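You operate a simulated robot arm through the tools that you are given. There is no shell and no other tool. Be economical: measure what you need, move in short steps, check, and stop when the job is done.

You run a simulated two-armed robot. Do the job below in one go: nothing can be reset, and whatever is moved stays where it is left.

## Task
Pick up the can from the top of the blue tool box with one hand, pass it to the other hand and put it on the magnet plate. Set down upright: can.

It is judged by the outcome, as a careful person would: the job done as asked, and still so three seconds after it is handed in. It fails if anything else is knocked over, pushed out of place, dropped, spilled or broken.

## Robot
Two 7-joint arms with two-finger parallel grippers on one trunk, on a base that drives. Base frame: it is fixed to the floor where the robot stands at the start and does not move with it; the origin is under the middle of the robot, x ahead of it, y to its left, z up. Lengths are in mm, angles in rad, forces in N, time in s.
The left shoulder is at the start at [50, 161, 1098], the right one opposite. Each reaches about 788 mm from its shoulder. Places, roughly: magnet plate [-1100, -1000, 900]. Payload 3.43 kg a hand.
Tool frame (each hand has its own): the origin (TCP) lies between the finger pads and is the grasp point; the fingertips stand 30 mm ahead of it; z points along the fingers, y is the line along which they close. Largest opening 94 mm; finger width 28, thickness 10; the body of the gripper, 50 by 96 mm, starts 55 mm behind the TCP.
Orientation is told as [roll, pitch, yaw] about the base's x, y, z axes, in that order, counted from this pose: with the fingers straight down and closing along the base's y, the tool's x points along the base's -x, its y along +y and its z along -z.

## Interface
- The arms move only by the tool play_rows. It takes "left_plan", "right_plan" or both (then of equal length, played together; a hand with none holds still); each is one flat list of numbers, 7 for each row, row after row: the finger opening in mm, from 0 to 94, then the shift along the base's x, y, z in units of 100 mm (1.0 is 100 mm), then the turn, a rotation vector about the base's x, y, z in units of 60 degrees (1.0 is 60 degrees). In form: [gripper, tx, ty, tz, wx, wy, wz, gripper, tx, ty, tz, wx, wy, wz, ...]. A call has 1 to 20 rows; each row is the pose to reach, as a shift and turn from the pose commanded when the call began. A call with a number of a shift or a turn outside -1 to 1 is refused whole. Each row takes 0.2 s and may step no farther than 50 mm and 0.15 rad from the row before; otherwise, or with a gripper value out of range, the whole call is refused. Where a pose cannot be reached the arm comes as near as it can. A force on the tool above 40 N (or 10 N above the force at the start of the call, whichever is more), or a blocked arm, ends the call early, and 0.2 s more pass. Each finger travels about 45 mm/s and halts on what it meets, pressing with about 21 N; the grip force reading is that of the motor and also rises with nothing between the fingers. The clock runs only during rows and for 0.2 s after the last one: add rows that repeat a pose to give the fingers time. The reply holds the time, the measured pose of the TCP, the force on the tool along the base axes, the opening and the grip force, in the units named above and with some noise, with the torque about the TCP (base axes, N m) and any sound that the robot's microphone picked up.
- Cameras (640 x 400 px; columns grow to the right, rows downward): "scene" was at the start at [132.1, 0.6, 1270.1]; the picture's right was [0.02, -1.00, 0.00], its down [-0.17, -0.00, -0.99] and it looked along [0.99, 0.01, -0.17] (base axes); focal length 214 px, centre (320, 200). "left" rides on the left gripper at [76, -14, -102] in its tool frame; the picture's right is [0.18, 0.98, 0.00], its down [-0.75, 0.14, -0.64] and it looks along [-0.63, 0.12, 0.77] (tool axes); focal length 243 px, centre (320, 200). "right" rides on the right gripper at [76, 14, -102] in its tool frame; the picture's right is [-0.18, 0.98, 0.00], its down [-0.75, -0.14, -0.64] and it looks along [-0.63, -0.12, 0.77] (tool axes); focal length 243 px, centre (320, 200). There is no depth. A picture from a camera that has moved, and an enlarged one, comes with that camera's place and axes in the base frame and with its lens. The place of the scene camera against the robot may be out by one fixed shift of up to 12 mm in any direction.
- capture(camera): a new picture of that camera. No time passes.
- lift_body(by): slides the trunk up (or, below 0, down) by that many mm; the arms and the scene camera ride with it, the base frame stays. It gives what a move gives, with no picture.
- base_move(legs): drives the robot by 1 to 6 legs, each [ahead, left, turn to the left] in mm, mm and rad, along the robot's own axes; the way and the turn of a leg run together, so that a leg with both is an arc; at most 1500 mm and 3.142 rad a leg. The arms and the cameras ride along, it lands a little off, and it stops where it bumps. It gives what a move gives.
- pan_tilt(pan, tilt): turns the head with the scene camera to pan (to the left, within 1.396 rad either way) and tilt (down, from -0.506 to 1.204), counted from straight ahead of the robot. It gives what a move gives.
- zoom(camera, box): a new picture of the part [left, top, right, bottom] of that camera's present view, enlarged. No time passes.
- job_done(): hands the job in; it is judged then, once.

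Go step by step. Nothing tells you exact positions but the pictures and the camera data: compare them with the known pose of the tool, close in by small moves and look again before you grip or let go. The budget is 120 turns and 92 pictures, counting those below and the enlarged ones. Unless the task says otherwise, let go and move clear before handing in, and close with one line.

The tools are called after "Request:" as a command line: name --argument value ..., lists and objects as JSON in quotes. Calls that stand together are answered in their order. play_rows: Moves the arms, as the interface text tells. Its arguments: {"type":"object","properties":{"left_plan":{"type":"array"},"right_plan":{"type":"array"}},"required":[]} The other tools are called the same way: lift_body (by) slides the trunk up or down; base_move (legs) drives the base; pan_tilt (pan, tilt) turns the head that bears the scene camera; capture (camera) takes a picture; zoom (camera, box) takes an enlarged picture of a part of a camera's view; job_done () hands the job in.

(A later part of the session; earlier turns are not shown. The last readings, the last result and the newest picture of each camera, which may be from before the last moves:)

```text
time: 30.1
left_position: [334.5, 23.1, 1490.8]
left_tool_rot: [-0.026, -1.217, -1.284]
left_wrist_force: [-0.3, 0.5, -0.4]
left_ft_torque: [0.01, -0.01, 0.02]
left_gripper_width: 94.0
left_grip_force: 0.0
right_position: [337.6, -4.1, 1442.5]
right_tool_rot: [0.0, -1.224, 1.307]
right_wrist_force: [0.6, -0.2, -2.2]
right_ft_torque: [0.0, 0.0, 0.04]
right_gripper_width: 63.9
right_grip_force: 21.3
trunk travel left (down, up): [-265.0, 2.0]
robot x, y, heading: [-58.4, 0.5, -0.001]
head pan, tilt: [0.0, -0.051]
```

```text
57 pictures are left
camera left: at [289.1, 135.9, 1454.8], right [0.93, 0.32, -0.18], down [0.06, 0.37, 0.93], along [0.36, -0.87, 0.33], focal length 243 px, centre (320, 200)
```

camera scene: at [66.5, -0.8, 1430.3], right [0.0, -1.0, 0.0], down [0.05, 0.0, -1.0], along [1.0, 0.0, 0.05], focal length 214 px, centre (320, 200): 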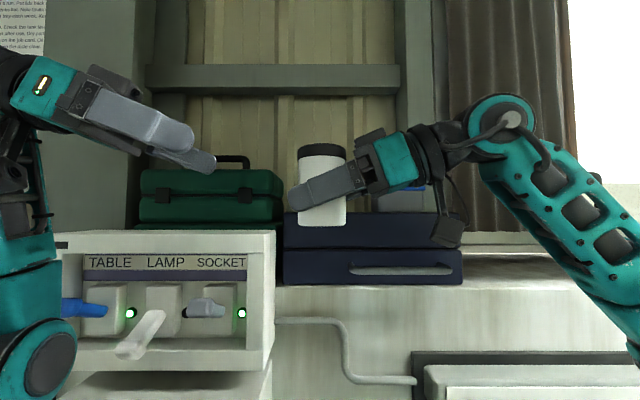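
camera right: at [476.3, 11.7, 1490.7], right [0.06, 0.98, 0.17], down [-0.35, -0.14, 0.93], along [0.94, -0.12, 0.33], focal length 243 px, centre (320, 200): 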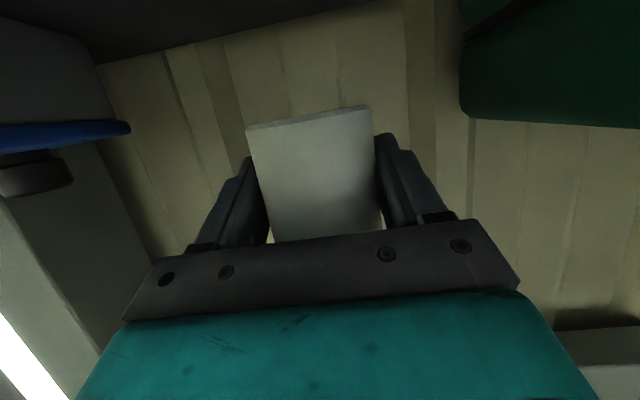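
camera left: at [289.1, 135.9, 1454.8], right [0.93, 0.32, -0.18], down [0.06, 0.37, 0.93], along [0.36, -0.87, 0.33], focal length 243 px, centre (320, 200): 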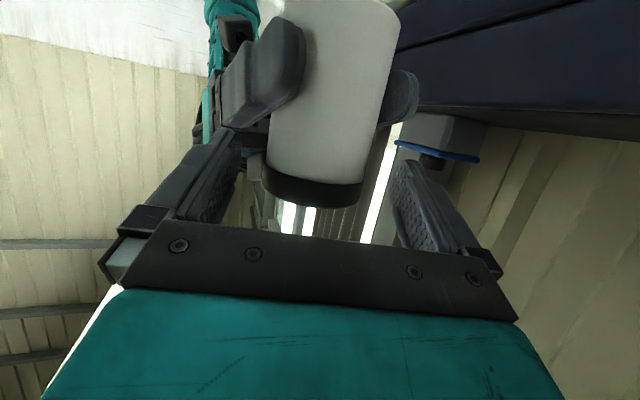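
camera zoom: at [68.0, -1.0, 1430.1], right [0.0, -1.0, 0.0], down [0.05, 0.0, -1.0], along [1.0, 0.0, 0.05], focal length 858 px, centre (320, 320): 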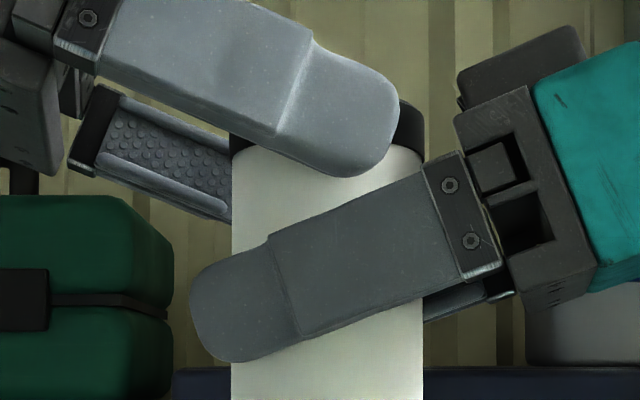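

The left fingers now straddle the lid end with a clear gap and no force, so I'll close the left hand.

Request:
play_rows --left_plan '[70, 0, 0, 0, 0, 0, 0, 50, 0, 0, 0, 0, 0, 0, 30, 0, 0, 0, 0, 0, 0, 20, 0, 0, 0, 0, 0, 0, 20, 0, 0, 0, 0, 0, 0, 20, 0, 0, 0, 0, 0, 0]'

Request:
zoom --camera "scene" --box '[240, 120, 400, 220]'

Request:
capture --camera "left"

```text
time: 31.4
left_position: [333.9, 22.9, 1492.4]
left_tool_rot: [-0.026, -1.221, -1.286]
left_wrist_force: [-11.6, -7.2, -3.1]
left_ft_torque: [0.01, 0.23, -0.45]
left_gripper_width: 60.8
left_grip_force: 20.4
right_position: [338.9, -3.1, 1441.4]
right_tool_rot: [0.002, -1.222, 1.305]
right_wrist_force: [11.5, 7.4, 3.0]
right_ft_torque: [-0.18, 0.36, 0.11]
right_gripper_width: 63.7
right_grip_force: 21.0
trunk travel left (down, up): [-265.0, 2.0]
robot x, y, heading: [-60.9, -2.0, 0.004]
head pan, tilt: [0.0, -0.051]
```

```text
4.00 times, centred on (320, 170) of scene
camera zoom: at [68.0, -0.8, 1430.1], right [0.0, -1.0, 0.0], down [0.05, 0.0, -1.0], along [1.0, 0.0, 0.05], focal length 858 px, centre (320, 320)
```

zoom: 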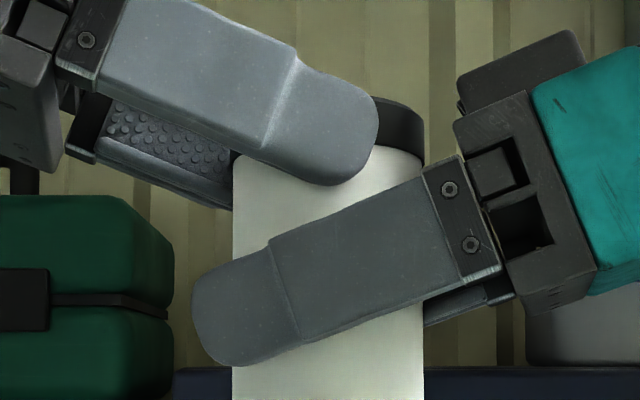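

```text
55 pictures are left
camera left: at [288.4, 136.2, 1455.4], right [0.93, 0.31, -0.18], down [0.06, 0.37, 0.93], along [0.36, -0.87, 0.33], focal length 243 px, centre (320, 200)
```

left: 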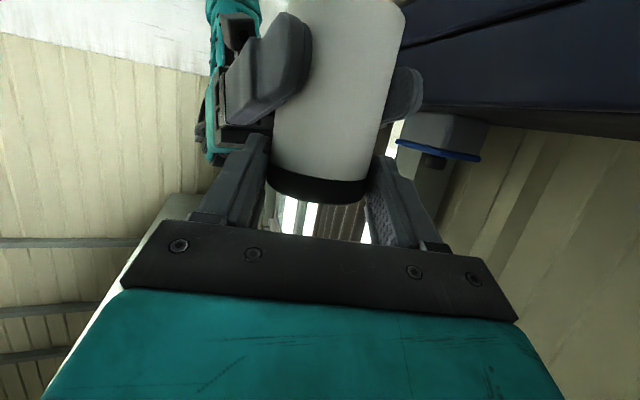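

The grip is right at the fingertips (60.8 mm against 63.7 mm), so the hold is too shallow. I'll reopen, back off a little and yaw the left hand so it faces the right hand squarely, allowing a deeper grasp.

Request:
play_rows --left_plan '[80, 0, 0, 0, 0, 0, 0, 94, 0, 0, 0, 0, 0, 0, 94, 0, 0, 0, 0, 0, 0, 94, -0.05, 0.15, 0, 0, 0, 0, 94, -0.07, 0.3, 0, 0, 0, 0, 94, -0.03, 0.3, 0, 0, 0, -0.11, 94, 0.02, 0.3, 0, 0, 0, -0.22, 94, 0.07, 0.3, 0, 0, 0, -0.33, 94, 0.12, 0.3, 0, 0, 0, -0.43]'

Request:
capture --camera "left"

Request:
capture --camera "scene"

```text
time: 33.5
left_position: [296.9, 71.4, 1439.0]
left_tool_rot: [-0.319, -1.171, -1.327]
left_wrist_force: [0.3, -0.2, -0.1]
left_ft_torque: [0.01, -0.01, -0.06]
left_gripper_width: 94.0
left_grip_force: 0.0
left hand out of reach, approached as far as the arm can: row 6, 7, 8, 9
right_position: [342.8, -6.8, 1442.0]
right_tool_rot: [0.012, -1.223, 1.298]
right_wrist_force: [0.1, -0.9, -2.8]
right_ft_torque: [0.03, 0.03, 0.05]
right_gripper_width: 63.7
right_grip_force: 20.9
trunk travel left (down, up): [-265.0, 2.0]
robot x, y, heading: [-59.6, 1.4, -0.001]
head pan, tilt: [0.0, -0.051]
```

```text
54 pictures are left
camera left: at [284.5, 194.2, 1409.1], right [0.96, 0.02, -0.29], down [0.27, 0.3, 0.91], along [0.11, -0.95, 0.28], focal length 243 px, centre (320, 200)
```

left: 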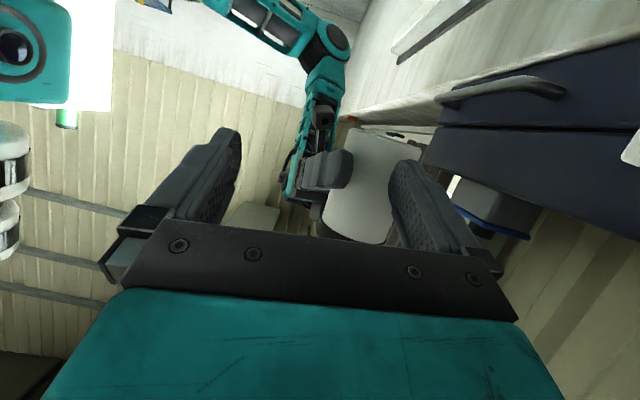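

```text
53 pictures are left
camera scene: at [70.9, -4.0, 1429.7], right [0.0, -1.0, 0.0], down [0.05, 0.0, -1.0], along [1.0, 0.0, 0.05], focal length 214 px, centre (320, 200)
```

scene: 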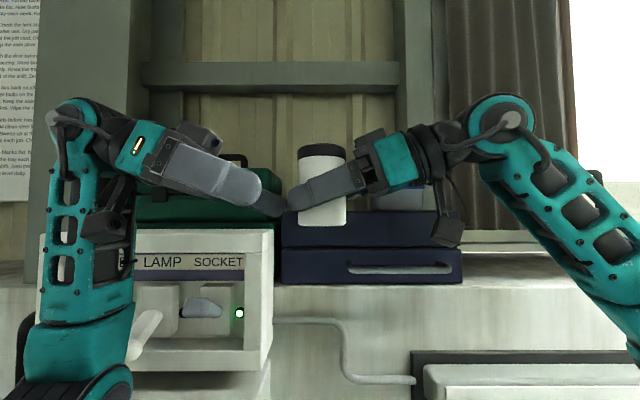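

That yaw is out of reach and the arm drifted. I'll bring the left hand back to its reachable orientation, further out from the can.

Request:
play_rows --left_plan '[94, -0.05, 0.15, 0, 0, 0, 0.11, 94, -0.1, 0.3, 0, 0, 0, 0.22, 94, -0.15, 0.3, 0, 0, 0, 0.33, 94, -0.19, 0.3, 0, 0, 0, 0.43]'

Request:
capture --camera "scene"

```text
time: 34.5
left_position: [274.4, 103.6, 1440.7]
left_tool_rot: [-0.311, -1.173, -0.878]
left_wrist_force: [0.0, 0.0, 0.4]
left_ft_torque: [0.01, 0.0, 0.02]
left_gripper_width: 93.8
left_grip_force: 0.0
right_position: [338.7, -2.9, 1441.3]
right_tool_rot: [-0.001, -1.221, 1.308]
right_wrist_force: [-0.1, 0.2, -2.1]
right_ft_torque: [0.01, 0.0, -0.04]
right_gripper_width: 63.8
right_grip_force: 20.9
trunk travel left (down, up): [-265.0, 2.0]
robot x, y, heading: [-58.0, -2.5, 0.004]
head pan, tilt: [0.0, -0.051]
```

```text
52 pictures are left
camera scene: at [67.6, -0.6, 1430.2], right [0.0, -1.0, 0.0], down [0.05, 0.0, -1.0], along [1.0, 0.0, 0.05], focal length 214 px, centre (320, 200)
```

scene: 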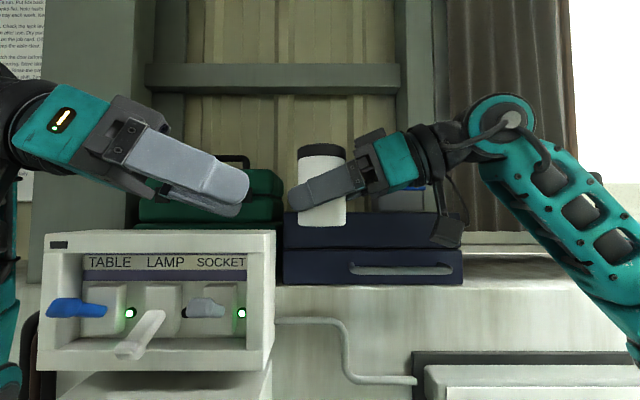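

I'll do the handover in more open space instead. First I'll look toward the right for the exit path.

Request:
pan_tilt --pan -1.396 --tilt 0.75

Request:
capture --camera "scene"

Request:
pan_tilt --pan -1.396 --tilt 0.1

Request:
capture --camera "scene"

```text
time: 36.0
left_position: [275.4, 104.6, 1440.5]
left_tool_rot: [-0.313, -1.174, -0.881]
left_wrist_force: [-0.7, 0.1, 0.2]
left_ft_torque: [0.0, 0.0, 0.0]
left_gripper_width: 93.8
left_grip_force: 0.1
right_position: [339.6, -3.3, 1441.1]
right_tool_rot: [0.002, -1.223, 1.308]
right_wrist_force: [-0.7, -0.1, -3.0]
right_ft_torque: [-0.01, -0.01, -0.01]
right_gripper_width: 63.7
right_grip_force: 21.2
trunk travel left (down, up): [-265.0, 2.0]
robot x, y, heading: [-61.1, -3.6, -0.002]
head pan, tilt: [-1.396, 0.75]
```

```text
51 pictures are left
camera scene: at [-6.1, -82.4, 1357.5], right [-0.98, -0.17, 0.0], down [-0.12, 0.67, -0.73], along [0.13, -0.72, -0.68], focal length 214 px, centre (320, 200)
```

scene: 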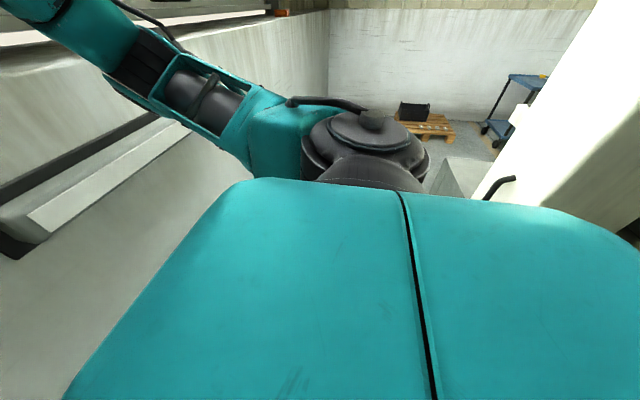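

```text
time: 37.0
left_position: [275.0, 104.4, 1440.6]
left_tool_rot: [-0.312, -1.174, -0.88]
left_wrist_force: [-0.6, 0.4, -0.2]
left_ft_torque: [-0.01, -0.01, -0.02]
left_gripper_width: 94.1
left_grip_force: 0.0
right_position: [339.5, -1.8, 1442.0]
right_tool_rot: [0.001, -1.22, 1.308]
right_wrist_force: [0.3, 0.2, -2.4]
right_ft_torque: [-0.02, 0.01, 0.01]
right_gripper_width: 63.7
right_grip_force: 21.3
trunk travel left (down, up): [-265.0, 2.0]
robot x, y, heading: [-62.6, -1.4, 0.0]
head pan, tilt: [-1.396, 0.099]
```

```text
50 pictures are left
camera scene: at [-4.6, -91.5, 1416.5], right [-0.98, -0.17, 0.0], down [-0.02, 0.1, -0.99], along [0.17, -0.98, -0.1], focal length 214 px, centre (320, 200)
```

scene: 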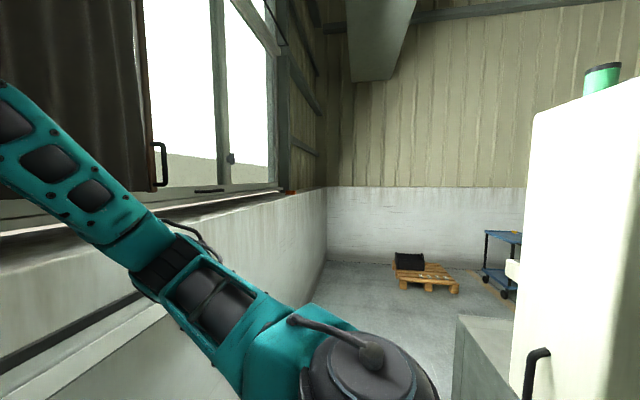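

The way to the right looks open, with a tall cabinet and a grey bench further back. I'll strafe right 400 mm and look again.

Request:
base_move --legs '[[0, -400, 0]]'

Request:
capture --camera "scene"

```text
time: 41.1
left_position: [275.5, -295.4, 1440.6]
left_tool_rot: [-0.313, -1.176, -0.88]
left_wrist_force: [0.6, -0.5, 0.4]
left_ft_torque: [0.01, 0.01, 0.04]
left_gripper_width: 94.2
left_grip_force: 0.0
right_position: [339.6, -404.1, 1442.0]
right_tool_rot: [0.003, -1.221, 1.307]
right_wrist_force: [-0.7, -0.4, -3.5]
right_ft_torque: [0.02, 0.02, 0.03]
right_gripper_width: 63.7
right_grip_force: 21.0
trunk travel left (down, up): [-265.0, 2.0]
robot x, y, heading: [-60.9, -399.3, 0.001]
head pan, tilt: [-1.396, 0.099]
```

```text
49 pictures are left
camera scene: at [-4.9, -491.4, 1416.5], right [-0.98, -0.17, 0.0], down [-0.02, 0.1, -0.99], along [0.17, -0.98, -0.1], focal length 214 px, centre (320, 200)
```

scene: 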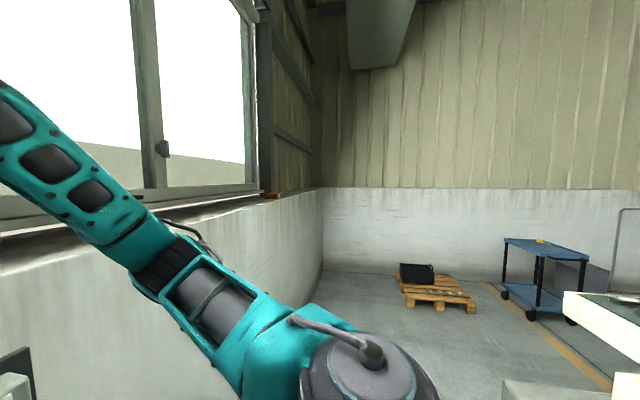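

This spot has free floor toward -y. I'll turn right 90° in place to face it and look toward the plate.

Request:
base_move --legs '[[0, 0, -1.571]]'

Request:
pan_tilt --pan -0.8 --tilt 0.3

Request:
capture --camera "scene"

```text
time: 45.3
left_position: [44.8, -733.4, 1441.9]
left_tool_rot: [-0.313, -1.173, -2.448]
left_wrist_force: [-0.1, 0.1, 0.5]
left_ft_torque: [0.0, 0.02, 0.01]
left_gripper_width: 94.0
left_grip_force: 0.1
right_position: [-61.6, -799.6, 1441.1]
right_tool_rot: [0.004, -1.222, -0.26]
right_wrist_force: [-1.4, -0.6, -1.9]
right_ft_torque: [-0.01, 0.02, 0.01]
right_gripper_width: 63.8
right_grip_force: 20.5
trunk travel left (down, up): [-265.0, 2.0]
robot x, y, heading: [-60.7, -403.3, -1.567]
head pan, tilt: [-1.396, 0.099]
```

```text
time: 46.3
left_position: [45.6, -734.2, 1441.5]
left_tool_rot: [-0.312, -1.175, -2.448]
left_wrist_force: [0.0, 0.1, 0.3]
left_ft_torque: [0.0, 0.01, -0.04]
left_gripper_width: 94.1
left_grip_force: 0.1
right_position: [-62.2, -798.9, 1441.1]
right_tool_rot: [0.002, -1.222, -0.26]
right_wrist_force: [-0.3, -0.4, -1.9]
right_ft_torque: [-0.01, 0.01, 0.01]
right_gripper_width: 63.6
right_grip_force: 21.1
trunk travel left (down, up): [-265.0, 2.0]
robot x, y, heading: [-63.0, -397.1, -1.567]
head pan, tilt: [-0.799, 0.3]
```

```text
48 pictures are left
camera scene: at [-127.6, -505.9, 1397.9], right [-0.7, 0.72, 0.0], down [0.21, 0.21, -0.96], along [-0.68, -0.67, -0.3], focal length 214 px, centre (320, 200)
```

scene: 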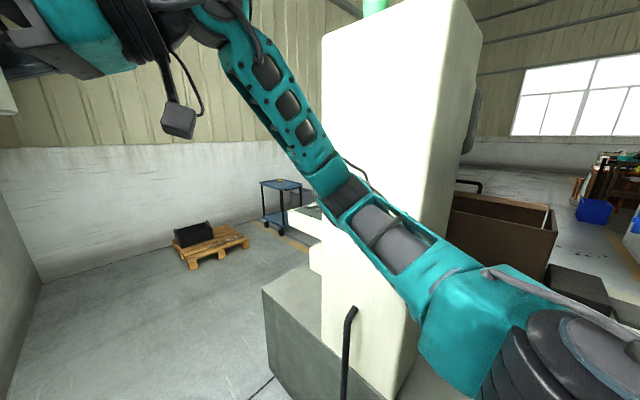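

The plate is on the machine behind its tall white column. I'll drive ahead past the column on the free floor and look again.

Request:
base_move --legs '[[700, 0, 0]]'

Request:
pan_tilt --pan -1.2 --tilt 0.4

Request:
capture --camera "scene"

```text
time: 50.1
left_position: [46.4, -1436.6, 1440.7]
left_tool_rot: [-0.312, -1.174, -2.451]
left_wrist_force: [0.6, 0.7, 0.6]
left_ft_torque: [-0.03, 0.03, -0.01]
left_gripper_width: 94.1
left_grip_force: 0.0
right_position: [-59.1, -1501.8, 1441.8]
right_tool_rot: [0.002, -1.221, -0.26]
right_wrist_force: [-0.4, -0.1, -2.7]
right_ft_torque: [-0.01, -0.03, 0.01]
right_gripper_width: 63.7
right_grip_force: 20.8
trunk travel left (down, up): [-265.0, 2.0]
robot x, y, heading: [-57.3, -1103.2, -1.57]
head pan, tilt: [-0.799, 0.3]
```

```text
time: 51.0
left_position: [46.8, -1435.6, 1440.6]
left_tool_rot: [-0.312, -1.174, -2.448]
left_wrist_force: [0.7, -0.3, -0.2]
left_ft_torque: [0.02, -0.01, -0.02]
left_gripper_width: 94.1
left_grip_force: 0.0
right_position: [-59.6, -1501.8, 1442.6]
right_tool_rot: [0.003, -1.222, -0.26]
right_wrist_force: [0.6, -0.6, -2.0]
right_ft_torque: [0.02, 0.01, 0.03]
right_gripper_width: 63.6
right_grip_force: 20.8
trunk travel left (down, up): [-265.0, 2.0]
robot x, y, heading: [-58.1, -1103.0, -1.564]
head pan, tilt: [-1.201, 0.4]
```

```text
47 pictures are left
camera scene: at [-144.7, -1176.8, 1388.6], right [-0.37, 0.93, 0.0], down [0.36, 0.14, -0.92], along [-0.86, -0.34, -0.39], focal length 214 px, centre (320, 200)
```

scene: 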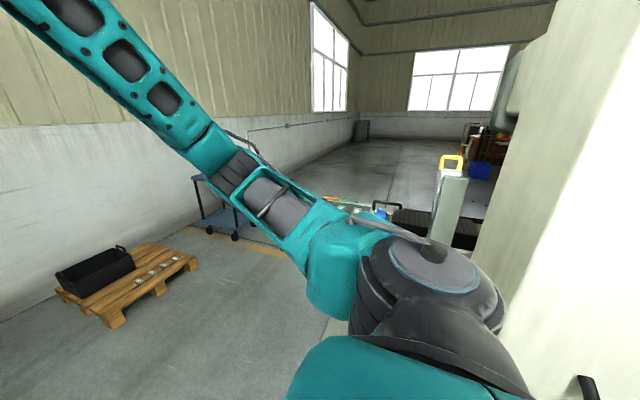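

The shoulder blocks the view. I'll go a little farther and turn to face -x toward the machine.

Request:
base_move --legs '[[250, 0, 0], [0, 0, -1.571]]'

Request:
pan_tilt --pan 0 --tilt 0.5

Request:
capture --camera "scene"

```text
time: 56.6
left_position: [-390.3, -1461.5, 1440.5]
left_tool_rot: [-0.312, -1.175, 2.274]
left_wrist_force: [1.4, -0.1, 1.0]
left_ft_torque: [-0.01, -0.04, -0.01]
left_gripper_width: 94.0
left_grip_force: 0.1
right_position: [-454.8, -1356.3, 1441.1]
right_tool_rot: [0.001, -1.222, -1.818]
right_wrist_force: [0.3, 0.0, -1.5]
right_ft_torque: [-0.05, -0.03, 0.01]
right_gripper_width: 63.6
right_grip_force: 20.8
trunk travel left (down, up): [-265.0, 2.0]
robot x, y, heading: [-56.1, -1352.1, -3.128]
head pan, tilt: [-1.201, 0.4]
```

```text
time: 58.0
left_position: [-389.6, -1462.5, 1440.7]
left_tool_rot: [-0.312, -1.176, 2.274]
left_wrist_force: [0.3, 0.9, 0.7]
left_ft_torque: [-0.01, 0.0, 0.02]
left_gripper_width: 94.0
left_grip_force: 0.1
right_position: [-456.4, -1356.2, 1442.5]
right_tool_rot: [0.0, -1.223, -1.819]
right_wrist_force: [-0.8, 0.0, -1.2]
right_ft_torque: [-0.01, 0.01, 0.01]
right_gripper_width: 63.7
right_grip_force: 20.6
trunk travel left (down, up): [-265.0, 2.0]
robot x, y, heading: [-58.4, -1352.8, -3.129]
head pan, tilt: [0.0, 0.499]
```

```text
46 pictures are left
camera scene: at [-189.0, -1356.2, 1379.5], right [-0.01, 1.0, 0.0], down [0.48, 0.01, -0.88], along [-0.88, -0.01, -0.48], focal length 214 px, centre (320, 200)
```

scene: 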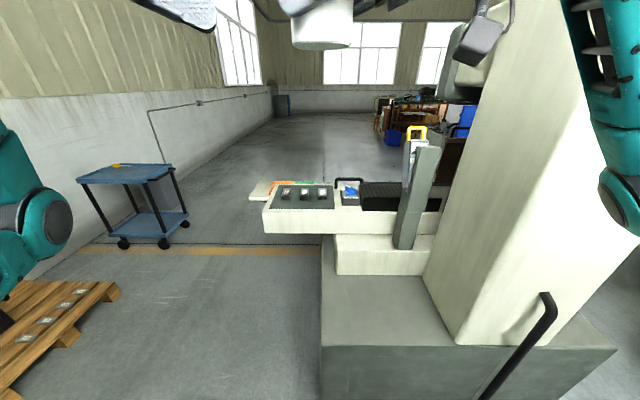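

The machine's table is now visible, with several items on it, and I'll zoom in.

Request:
zoom --camera "scene" --box '[240, 110, 480, 260]'

```text
2.67 times, centred on (360, 185) of scene
camera zoom: at [-189.0, -1356.2, 1379.5], right [-0.01, 1.0, 0.0], down [0.48, 0.01, -0.88], along [-0.88, -0.01, -0.48], focal length 572 px, centre (213, 240)
```

zoom: 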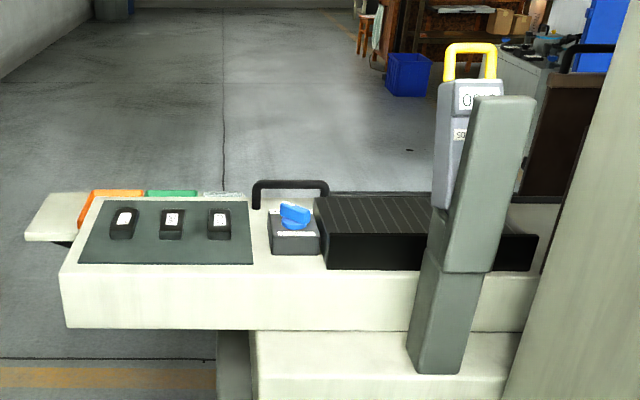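

The striped black block is the magnet plate, roughly x -1040 to -1200, y -1190 to -790, with its top near z 925. There is open space here, so I'll lower the right hand and turn the left hand to point straight down for a top handover.

Request:
play_rows --left_plan '[94, 0, -0.08, 0.05, -0.097, 0.002, -0.052, 94, 0, -0.16, 0.1, -0.194, 0.004, -0.104, 94, 0, -0.25, 0.15, -0.291, 0.005, -0.156, 94, 0, -0.33, 0.2, -0.389, 0.007, -0.208, 94, 0, -0.42, 0.25, -0.486, 0.009, -0.26, 94, 0, -0.5, 0.3, -0.583, 0.011, -0.312]' --right_plan '[20, 0, 0, -0.16, 0, 0, 0, 20, 0, 0, -0.33, 0, 0, 0, 20, 0, 0, -0.5, 0, 0, 0, 20, 0, 0, -0.66, 0, 0, 0, 20, 0, 0, -0.83, 0, 0, 0, 20, 0, 0, -1, 0, 0, 0]'

Request:
play_rows --left_plan '[94, -0.05, 0, 0.05, -0.097, 0.002, -0.052, 94, -0.1, 0, 0.1, -0.194, 0.004, -0.104, 94, -0.15, 0, 0.15, -0.291, 0.005, -0.156, 94, -0.2, 0, 0.2, -0.389, 0.007, -0.208, 94, -0.25, 0, 0.25, -0.486, 0.009, -0.26, 94, -0.3, 0, 0.3, -0.583, 0.011, -0.312]'

Request:
pan_tilt --pan 0 --tilt 0.1

Request:
capture --camera "scene"

Request:
capture --camera "left"

```text
time: 59.4
left_position: [-346.1, -1483.1, 1450.6]
left_tool_rot: [0.062, -0.608, 1.635]
left_wrist_force: [0.4, 0.7, -1.1]
left_ft_torque: [0.0, 0.0, 0.01]
left_gripper_width: 93.9
left_grip_force: 0.0
left hand out of reach, approached as far as the arm can: row 5, 6
right_position: [-457.9, -1355.8, 1350.0]
right_tool_rot: [0.018, -1.225, -1.841]
right_wrist_force: [-0.1, 0.2, -2.3]
right_ft_torque: [0.02, 0.0, -0.01]
right_gripper_width: 63.7
right_grip_force: 20.9
right hand out of reach, approached as far as the arm can: row 6
trunk travel left (down, up): [-265.0, 2.0]
robot x, y, heading: [-55.8, -1351.5, -3.129]
head pan, tilt: [0.0, 0.499]
```

```text
time: 60.5
left_position: [-272.8, -1432.8, 1402.0]
left_tool_rot: [0.043, -0.172, 1.418]
left_wrist_force: [1.7, -11.2, -4.4]
left_ft_torque: [0.84, 0.31, -0.29]
left_gripper_width: 94.1
left_grip_force: 0.0
left hand out of reach, approached as far as the arm can: row 1, 2, 3, 4, 5
right_position: [-457.9, -1356.9, 1349.0]
right_tool_rot: [0.019, -1.221, -1.843]
right_wrist_force: [-1.2, 0.5, -2.5]
right_ft_torque: [0.01, 0.03, 0.03]
right_gripper_width: 63.5
right_grip_force: 21.5
trunk travel left (down, up): [-265.0, 2.0]
robot x, y, heading: [-59.3, -1356.7, -3.126]
head pan, tilt: [0.0, 0.499]
stopped in row 5 (left hand): the force on the tool passed its limit at 54 N (the readings are from after the stop); the commanded pose is now the measured one
```

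```text
time: 61.4
left_position: [-272.9, -1433.3, 1402.7]
left_tool_rot: [0.04, -0.177, 1.419]
left_wrist_force: [-0.3, -0.9, 0.1]
left_ft_torque: [0.01, -0.05, -0.02]
left_gripper_width: 94.1
left_grip_force: 0.1
right_position: [-457.2, -1355.2, 1349.4]
right_tool_rot: [0.018, -1.224, -1.844]
right_wrist_force: [-0.4, -0.1, -1.8]
right_ft_torque: [-0.02, 0.01, 0.05]
right_gripper_width: 63.5
right_grip_force: 21.1
trunk travel left (down, up): [-265.0, 2.0]
robot x, y, heading: [-57.4, -1353.7, -3.125]
head pan, tilt: [0.0, 0.099]
```

```text
44 pictures are left
camera scene: at [-190.1, -1356.2, 1416.5], right [-0.01, 1.0, 0.0], down [0.1, 0.0, -0.99], along [-0.99, -0.01, -0.1], focal length 214 px, centre (320, 200)
```

scene: 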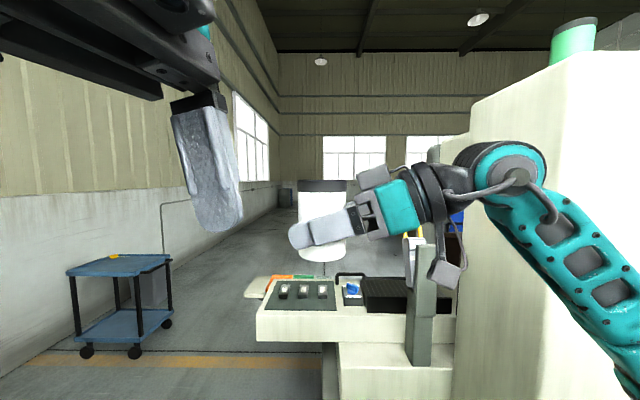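

```text
43 pictures are left
camera left: at [-269.0, -1528.6, 1489.2], right [-1.0, -0.04, 0.01], down [-0.02, 0.64, 0.77], along [-0.03, 0.77, -0.64], focal length 243 px, centre (320, 200)
```

left: 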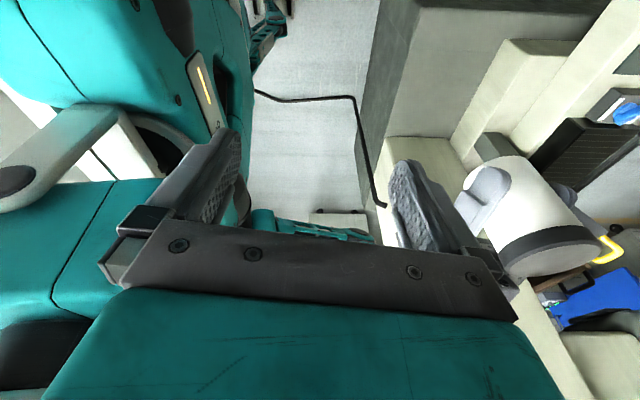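

The left hand is now nearly vertical but was pulled in close to the head. I'll move it forward, left and up, away from the head.

Request:
play_rows --left_plan '[94, -0.15, -0.1, 0.1, 0, 0, 0, 94, -0.3, -0.2, 0.2, 0, 0, 0, 94, -0.45, -0.3, 0.3, 0, 0, 0, 94, -0.6, -0.4, 0.4, 0, 0, 0, 94, -0.75, -0.4, 0.6, 0, 0, 0, 94, -0.9, -0.4, 0.7, 0, 0, 0]'

Request:
capture --camera "scene"

```text
time: 62.8
left_position: [-273.6, -1433.2, 1401.9]
left_tool_rot: [0.044, -0.176, 1.419]
left_wrist_force: [0.0, -0.1, 0.0]
left_ft_torque: [0.05, 0.01, 0.02]
left_gripper_width: 94.0
left_grip_force: 0.1
left hand out of reach, approached as far as the arm can: row 1, 2, 3, 4, 5, 6
right_position: [-458.8, -1354.9, 1349.8]
right_tool_rot: [0.019, -1.223, -1.844]
right_wrist_force: [0.0, 0.2, -2.5]
right_ft_torque: [0.0, 0.01, 0.02]
right_gripper_width: 63.8
right_grip_force: 20.9
trunk travel left (down, up): [-265.0, 2.0]
robot x, y, heading: [-58.0, -1356.9, -3.126]
head pan, tilt: [0.0, 0.099]
```

```text
42 pictures are left
camera scene: at [-190.0, -1356.2, 1416.5], right [-0.01, 1.0, 0.0], down [0.1, 0.0, -0.99], along [-0.99, -0.01, -0.1], focal length 214 px, centre (320, 200)
```

scene: 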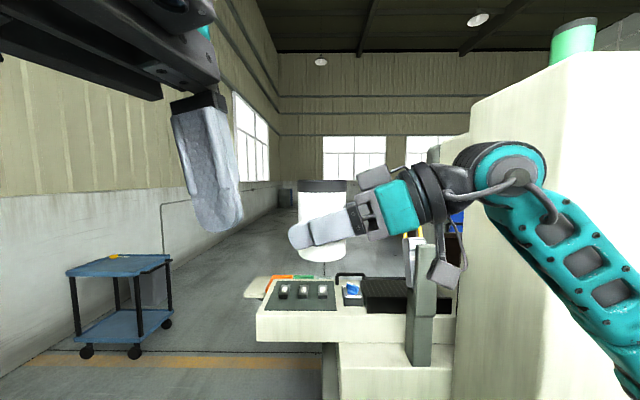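

The left wrist is at a limit with that yaw. I'll unwind its yaw toward the home orientation while moving it forward.

Request:
play_rows --left_plan '[94, 0, 0, 0, 0, 0, 0.13, 94, -0.05, -0.1, 0.05, 0, 0, 0.26, 94, -0.1, -0.2, 0.1, 0, 0, 0.39, 94, -0.2, -0.3, 0.15, 0, 0, 0.52, 94, -0.3, -0.3, 0.2, 0, 0, 0.65, 94, -0.4, -0.3, 0.3, 0, 0, 0.78, 94, -0.5, -0.3, 0.4, 0, 0, 0.9, 94, -0.6, -0.3, 0.5, 0, 0, 1]'

Request:
capture --camera "scene"

```text
time: 64.6
left_position: [-333.7, -1464.3, 1452.1]
left_tool_rot: [0.044, -0.178, 2.469]
left_wrist_force: [0.2, 0.2, 0.8]
left_ft_torque: [0.02, 0.03, 0.03]
left_gripper_width: 93.9
left_grip_force: 0.1
right_position: [-457.7, -1355.0, 1349.8]
right_tool_rot: [0.019, -1.224, -1.843]
right_wrist_force: [-0.4, 0.1, -2.1]
right_ft_torque: [0.0, -0.02, -0.01]
right_gripper_width: 63.7
right_grip_force: 20.6
trunk travel left (down, up): [-265.0, 2.0]
robot x, y, heading: [-59.5, -1355.3, -3.129]
head pan, tilt: [0.0, 0.099]
```

```text
41 pictures are left
camera scene: at [-189.9, -1356.0, 1416.5], right [-0.01, 1.0, 0.0], down [0.1, 0.0, -1.0], along [-0.99, -0.01, -0.1], focal length 214 px, centre (320, 200)
```

scene: 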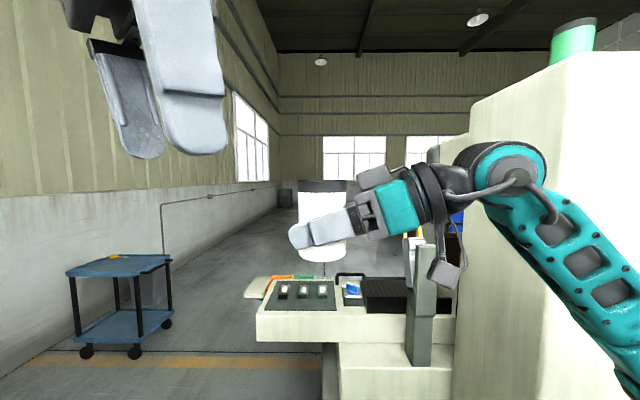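

Now it tracks. I'll continue yawing the left hand and bring the right hand's yaw back to about 45°, which suits both arms.

Request:
play_rows --left_plan '[94, 0, 0, 0.05, 0, 0, 0.12, 94, 0, 0, 0.1, 0, 0, 0.25, 94, 0, 0, 0.15, 0, 0, 0.37, 94, -0.05, 0, 0.2, 0, 0, 0.5, 94, -0.1, 0, 0.25, 0, 0, 0.62, 94, -0.15, 0, 0.25, 0, 0, 0.75, 94, -0.2, 0, 0.25, 0, 0, 0.87, 94, -0.25, 0, 0.25, 0, 0, 1]' --right_plan '[20, 0, 0, 0, 0, 0, -0.07, 20, 0, 0, 0, 0, 0, -0.14, 20, 0, 0, 0, 0, 0, -0.2, 20, 0, 0, 0, 0, 0, -0.27, 20, 0, 0, 0, 0, 0, -0.34, 20, 0, 0, 0, 0, 0, -0.4, 20, 0, 0, 0, 0, 0, -0.47, 20, 0, 0, 0, 0, 0, -0.47]'

Request:
capture --camera "left"

Request:
capture --camera "scene"

```text
time: 66.4
left_position: [-358.5, -1463.4, 1477.2]
left_tool_rot: [0.043, -0.174, -2.767]
left_wrist_force: [0.3, 0.4, 0.3]
left_ft_torque: [0.04, 0.0, 0.04]
left_gripper_width: 93.9
left_grip_force: 0.2
right_position: [-456.5, -1355.2, 1349.1]
right_tool_rot: [0.019, -1.225, -2.336]
right_wrist_force: [0.6, -0.3, -2.8]
right_ft_torque: [-0.01, -0.03, -0.04]
right_gripper_width: 63.5
right_grip_force: 20.9
trunk travel left (down, up): [-265.0, 2.0]
robot x, y, heading: [-57.6, -1356.2, -3.126]
head pan, tilt: [0.0, 0.099]
```

```text
40 pictures are left
camera left: at [-279.9, -1414.0, 1564.7], right [0.53, -0.85, 0.01], down [-0.54, -0.33, 0.77], along [-0.65, -0.42, -0.64], focal length 243 px, centre (320, 200)
```

left: 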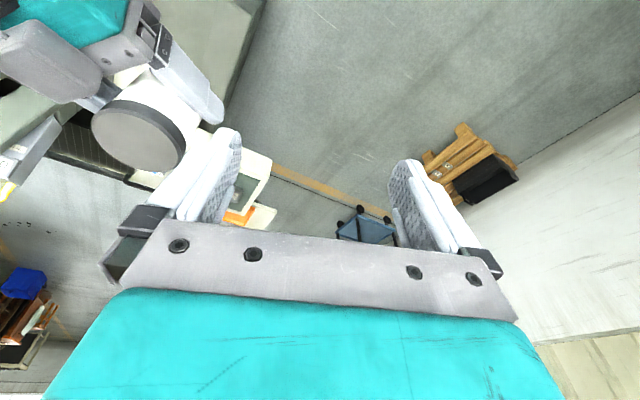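

```text
39 pictures are left
camera scene: at [-190.2, -1355.8, 1416.5], right [-0.01, 1.0, 0.0], down [0.1, 0.0, -0.99], along [-0.99, -0.01, -0.1], focal length 214 px, centre (320, 200)
```

scene: 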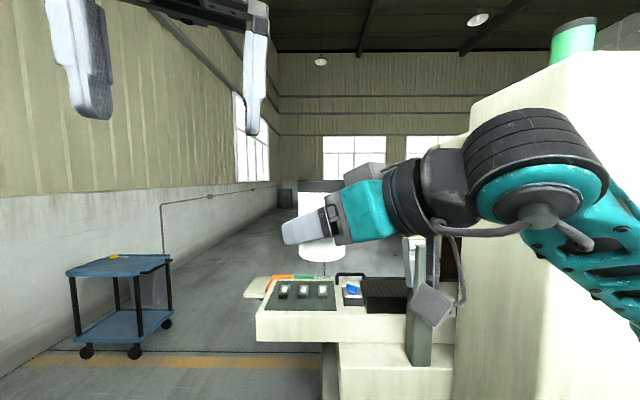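

The left camera now sees the lid's top, and the can axis is near (-456, -1357). I'll level the left hand, finish its yaw, and move it above the lid.

Request:
play_rows --left_plan '[94, -0.14, 0.14, 0.05, 0.018, -0.017, 0.057, 94, -0.28, 0.28, 0.08, 0.036, -0.033, 0.114, 94, -0.42, 0.42, 0.08, 0.054, -0.05, 0.171, 94, -0.56, 0.57, 0.08, 0.072, -0.066, 0.229, 94, -0.7, 0.71, 0.08, 0.09, -0.083, 0.286, 94, -0.84, 0.86, 0.08, 0.108, -0.1, 0.343, 94, -0.97, 1, 0.08, 0.126, -0.116, 0.4]'

Request:
capture --camera "left"

Request:
capture --camera "scene"

```text
time: 68.0
left_position: [-444.5, -1371.8, 1461.1]
left_tool_rot: [-0.005, -0.006, -2.346]
left_wrist_force: [0.3, 0.3, -0.3]
left_ft_torque: [-0.01, -0.03, 0.01]
left_gripper_width: 94.0
left_grip_force: 0.1
left hand out of reach, approached as far as the arm can: row 5, 6, 7
right_position: [-458.4, -1356.5, 1349.8]
right_tool_rot: [0.02, -1.223, -2.335]
right_wrist_force: [-0.5, -0.2, -2.8]
right_ft_torque: [-0.03, 0.03, 0.02]
right_gripper_width: 63.7
right_grip_force: 20.5
trunk travel left (down, up): [-265.0, 2.0]
robot x, y, heading: [-53.6, -1354.1, -3.125]
head pan, tilt: [0.0, 0.099]
```

```text
38 pictures are left
camera left: at [-401.8, -1308.2, 1563.5], right [0.83, -0.56, 0.0], down [-0.42, -0.64, 0.64], along [-0.36, -0.53, -0.77], focal length 243 px, centre (320, 200)
```

left: 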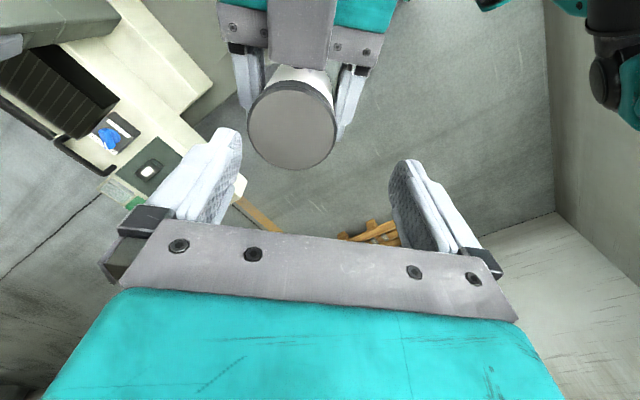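

```text
37 pictures are left
camera scene: at [-190.5, -1356.1, 1416.5], right [-0.01, 1.0, 0.0], down [0.1, 0.0, -0.99], along [-0.99, -0.01, -0.1], focal length 214 px, centre (320, 200)
```

scene: 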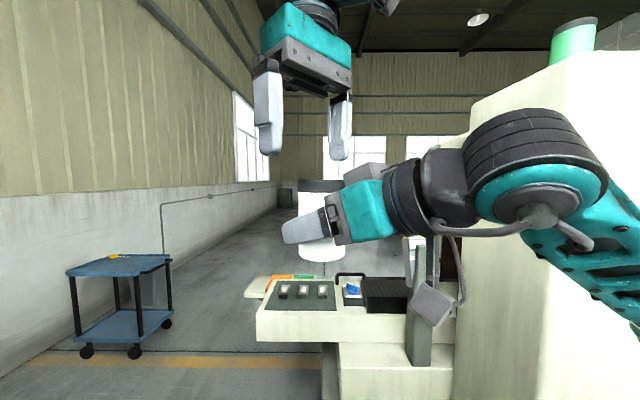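

Excellent alignment view: the can axis is at (-457.5, -1354). I'll centre the left hand over it and descend partway.

Request:
play_rows --left_plan '[94, -0.065, 0.09, -0.05, 0, 0, 0, 94, -0.13, 0.18, -0.12, 0, 0, 0, 94, -0.13, 0.18, -0.2, 0, 0, 0]'

Request:
capture --camera "left"

```text
time: 68.8
left_position: [-457.9, -1354.0, 1440.7]
left_tool_rot: [-0.002, -0.002, -2.346]
left_wrist_force: [-0.7, 0.7, -0.1]
left_ft_torque: [0.01, -0.02, -0.01]
left_gripper_width: 94.0
left_grip_force: 0.1
right_position: [-456.8, -1357.4, 1348.4]
right_tool_rot: [0.016, -1.222, -2.334]
right_wrist_force: [0.0, 0.0, -3.0]
right_ft_torque: [0.01, -0.01, 0.06]
right_gripper_width: 63.9
right_grip_force: 21.0
trunk travel left (down, up): [-265.0, 2.0]
robot x, y, heading: [-57.8, -1356.5, -3.126]
head pan, tilt: [0.0, 0.099]
```

```text
36 pictures are left
camera left: at [-414.6, -1290.7, 1543.6], right [0.83, -0.56, 0.0], down [-0.43, -0.64, 0.64], along [-0.36, -0.53, -0.77], focal length 243 px, centre (320, 200)
```

left: 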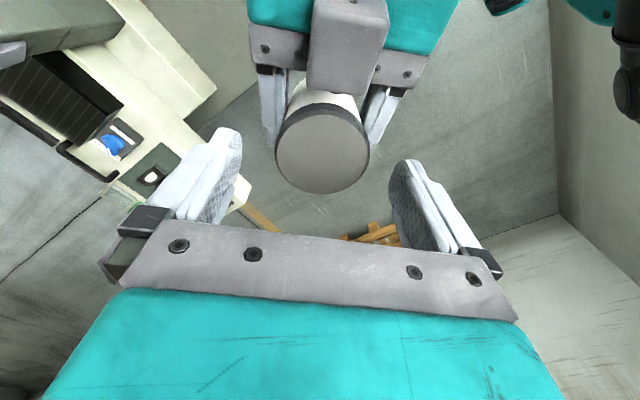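

Centred. I'll descend to straddle the lid, tips just above the right fingers.

Request:
play_rows --left_plan '[94, 0, -0.015, -0.12, 0, 0, 0, 94, 0, -0.015, -0.24, 0, 0, 0, 94, 0, -0.015, -0.34, 0, 0, 0, 94, 0, -0.015, -0.39, 0, 0, 0]'

Request:
zoom --camera "scene" --box '[220, 110, 420, 270]'

Request:
capture --camera "left"

```text
time: 69.8
left_position: [-458.0, -1354.9, 1401.6]
left_tool_rot: [-0.001, -0.003, -2.346]
left_wrist_force: [1.0, 0.0, -0.8]
left_ft_torque: [-0.02, -0.02, 0.0]
left_gripper_width: 93.9
left_grip_force: 0.0
right_position: [-457.9, -1356.6, 1348.1]
right_tool_rot: [0.018, -1.223, -2.337]
right_wrist_force: [0.3, -0.1, -2.1]
right_ft_torque: [0.01, -0.02, 0.0]
right_gripper_width: 63.8
right_grip_force: 20.8
trunk travel left (down, up): [-265.0, 2.0]
robot x, y, heading: [-57.3, -1353.4, -3.129]
head pan, tilt: [0.0, 0.099]
```

```text
2.50 times, centred on (320, 190) of scene
camera zoom: at [-190.1, -1356.3, 1416.5], right [-0.01, 1.0, 0.0], down [0.1, 0.0, -0.99], along [-0.99, -0.01, -0.1], focal length 536 px, centre (320, 225)
```

zoom: 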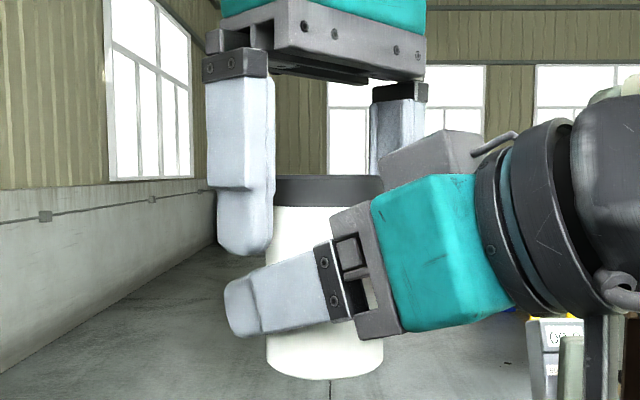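

```text
34 pictures are left
camera left: at [-414.4, -1291.5, 1504.8], right [0.83, -0.56, 0.0], down [-0.42, -0.64, 0.64], along [-0.36, -0.53, -0.76], focal length 243 px, centre (320, 200)
```

left: 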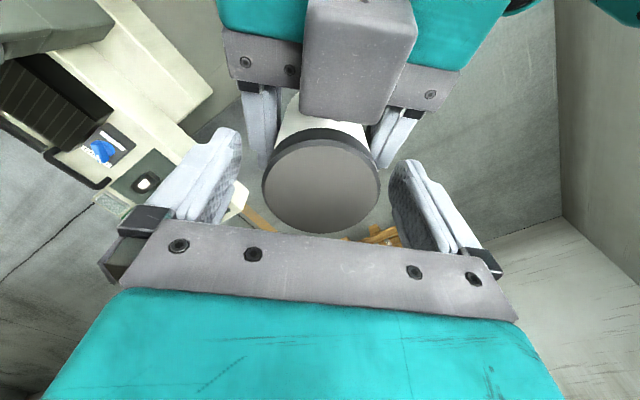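

No force, a clear gap, and good overlap below the lid. Closing the left hand.

Request:
play_rows --left_plan '[70, 0, 0, 0, 0, 0, 0, 50, 0, 0, 0, 0, 0, 0, 30, 0, 0, 0, 0, 0, 0, 20, 0, 0, 0, 0, 0, 0, 20, 0, 0, 0, 0, 0, 0, 20, 0, 0, 0, 0, 0, 0]'

Request:
zoom --camera "scene" --box '[220, 110, 420, 270]'

```text
time: 71.2
left_position: [-457.5, -1354.7, 1402.4]
left_tool_rot: [0.0, -0.004, -2.345]
left_wrist_force: [3.8, -5.8, 0.4]
left_ft_torque: [-0.13, -0.12, 0.03]
left_gripper_width: 61.2
left_grip_force: 21.1
right_position: [-456.3, -1355.0, 1349.8]
right_tool_rot: [0.018, -1.224, -2.337]
right_wrist_force: [-4.1, 5.7, -1.5]
right_ft_torque: [-0.18, -0.06, 0.0]
right_gripper_width: 64.0
right_grip_force: 21.1
trunk travel left (down, up): [-265.0, 2.0]
robot x, y, heading: [-59.2, -1355.0, -3.125]
head pan, tilt: [0.0, 0.099]
```

```text
2.50 times, centred on (320, 190) of scene
camera zoom: at [-190.0, -1356.2, 1416.5], right [-0.01, 1.0, 0.0], down [0.1, 0.0, -0.99], along [-0.99, -0.01, -0.1], focal length 536 px, centre (320, 225)
```

zoom: 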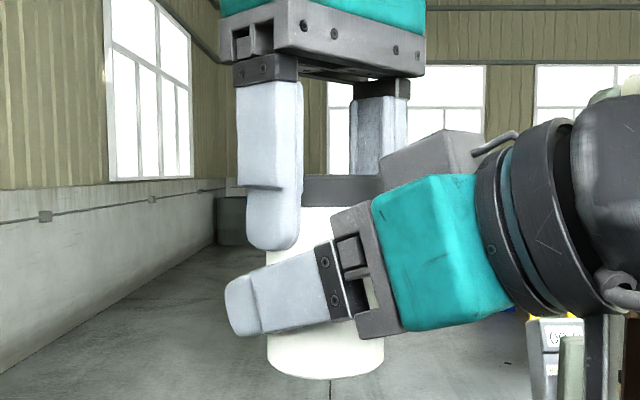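

The left hand is holding the can. I'll open the right hand, then draw it back horizontally.

Request:
play_rows --right_plan '[75, 0, 0, 0, 0, 0, 0, 94, 0, 0, 0, 0, 0, 0, 94, 0, 0, 0, 0, 0, 0, 94, 0, 0, 0, 0, 0, 0]'

Request:
play_rows --right_plan '[94, 0.1, 0.1, 0, 0, 0, 0, 94, 0.2, 0.2, 0, 0, 0, 0, 94, 0.3, 0.3, 0, 0, 0, 0, 94, 0.4, 0.42, 0, 0, 0, 0, 94, 0.5, 0.55, 0, 0, 0, 0, 94, 0.6, 0.7, 0, 0, 0, 0]'

Request:
capture --camera "scene"

```text
time: 72.2
left_position: [-458.1, -1354.7, 1401.5]
left_tool_rot: [-0.001, -0.002, -2.347]
left_wrist_force: [0.2, -0.5, -0.8]
left_ft_torque: [-0.01, -0.04, 0.0]
left_gripper_width: 61.3
left_grip_force: 20.9
right_position: [-456.7, -1355.1, 1350.4]
right_tool_rot: [0.02, -1.223, -2.336]
right_wrist_force: [-0.3, 0.5, 0.4]
right_ft_torque: [0.03, 0.02, -0.03]
right_gripper_width: 94.0
right_grip_force: 0.0
trunk travel left (down, up): [-265.0, 2.0]
robot x, y, heading: [-58.6, -1348.3, -3.13]
head pan, tilt: [0.0, 0.099]
```

```text
time: 73.6
left_position: [-457.9, -1354.6, 1402.8]
left_tool_rot: [0.001, -0.005, -2.347]
left_wrist_force: [0.5, -0.3, 0.6]
left_ft_torque: [0.03, 0.01, 0.03]
left_gripper_width: 61.5
left_grip_force: 21.2
right_position: [-397.4, -1285.5, 1349.4]
right_tool_rot: [0.02, -1.223, -2.336]
right_wrist_force: [0.5, 0.2, -0.4]
right_ft_torque: [0.0, 0.01, 0.01]
right_gripper_width: 94.2
right_grip_force: 0.0
trunk travel left (down, up): [-265.0, 2.0]
robot x, y, heading: [-56.2, -1353.7, -3.123]
head pan, tilt: [0.0, 0.099]
```

```text
32 pictures are left
camera scene: at [-189.7, -1355.8, 1416.6], right [-0.01, 1.0, 0.0], down [0.1, 0.0, -1.0], along [-0.99, -0.01, -0.1], focal length 214 px, centre (320, 200)
```

scene: 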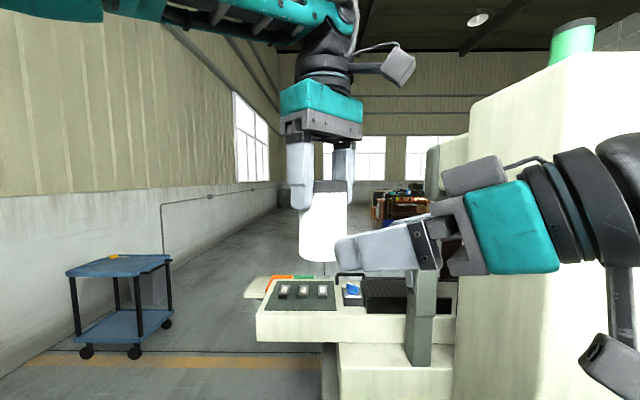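

The handover is done and the left hand holds the can upright. I'll tuck the right hand aside, then drive left and forward and look at the plate from closer.

Request:
play_rows --right_plan '[94, 0.0, 0.2, 0, 0, 0, 0, 94, 0, 0.4, -0.1, 0, 0, 0, 94, 0, 0.6, -0.3, 0, 0, 0, 94, 0, 0.8, -0.5, 0, 0, 0, 94, 0, 0.9, -0.7, 0, 0, 0]'

Request:
base_move --legs '[[0, 320, 0], [300, 0, 0]]'

Request:
pan_tilt --pan -0.5 --tilt 0.5

Request:
capture --camera "scene"

```text
time: 74.8
left_position: [-456.6, -1354.8, 1402.9]
left_tool_rot: [-0.001, -0.003, -2.347]
left_wrist_force: [0.2, 0.5, -0.6]
left_ft_torque: [0.0, -0.01, 0.01]
left_gripper_width: 61.1
left_grip_force: 21.0
right_position: [-408.2, -1189.9, 1288.3]
right_tool_rot: [0.014, -1.223, -2.331]
right_wrist_force: [-0.5, 0.1, 0.0]
right_ft_torque: [0.0, 0.01, -0.01]
right_gripper_width: 94.0
right_grip_force: 0.0
right hand out of reach, approached as far as the arm can: row 4, 5
trunk travel left (down, up): [-265.0, 2.0]
robot x, y, heading: [-58.6, -1355.2, -3.127]
head pan, tilt: [0.0, 0.099]
```

```text
time: 79.9
left_position: [-757.4, -1680.8, 1402.5]
left_tool_rot: [0.0, -0.001, -2.343]
left_wrist_force: [0.1, 1.0, -0.3]
left_ft_torque: [0.01, -0.03, 0.0]
left_gripper_width: 61.2
left_grip_force: 20.8
right_position: [-709.1, -1515.2, 1289.0]
right_tool_rot: [0.021, -1.222, -2.332]
right_wrist_force: [0.6, 0.2, 0.9]
right_ft_torque: [0.01, 0.01, 0.0]
right_gripper_width: 94.1
right_grip_force: 0.0
trunk travel left (down, up): [-265.0, 2.0]
robot x, y, heading: [-356.1, -1676.2, -3.126]
head pan, tilt: [0.0, 0.099]
```

```text
time: 80.8
left_position: [-756.8, -1679.3, 1402.6]
left_tool_rot: [0.0, -0.002, -2.344]
left_wrist_force: [-0.7, -0.9, 0.2]
left_ft_torque: [-0.01, -0.03, 0.02]
left_gripper_width: 61.2
left_grip_force: 21.3
right_position: [-709.0, -1516.2, 1288.2]
right_tool_rot: [0.02, -1.222, -2.333]
right_wrist_force: [-0.1, -0.6, 0.2]
right_ft_torque: [-0.02, 0.01, -0.01]
right_gripper_width: 93.8
right_grip_force: 0.1
trunk travel left (down, up): [-265.0, 2.0]
robot x, y, heading: [-358.6, -1678.4, -3.127]
head pan, tilt: [-0.499, 0.499]
```

```text
31 pictures are left
camera scene: at [-478.0, -1637.3, 1379.5], right [0.46, 0.89, 0.0], down [0.42, -0.22, -0.88], along [-0.78, 0.41, -0.48], focal length 214 px, centre (320, 200)
```

scene: 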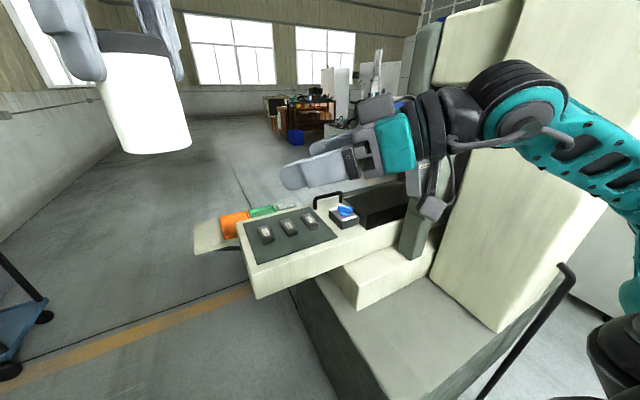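

Now I'll zoom in on the plate to triangulate it.

Request:
zoom --camera "scene" --box '[220, 150, 460, 300]'

```text
2.67 times, centred on (340, 225) of scene
camera zoom: at [-478.0, -1637.3, 1379.5], right [0.46, 0.89, 0.0], down [0.42, -0.22, -0.88], along [-0.78, 0.41, -0.48], focal length 572 px, centre (267, 133)
```

zoom: 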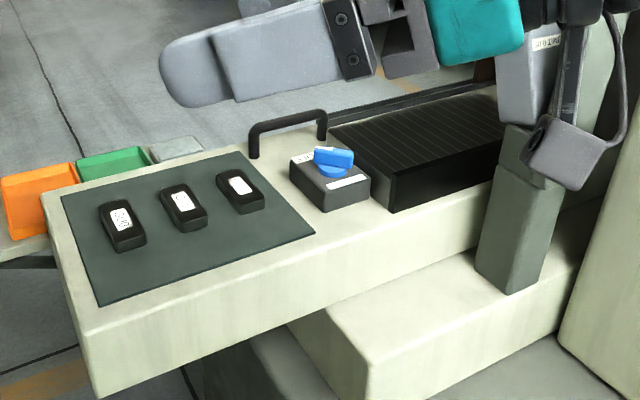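

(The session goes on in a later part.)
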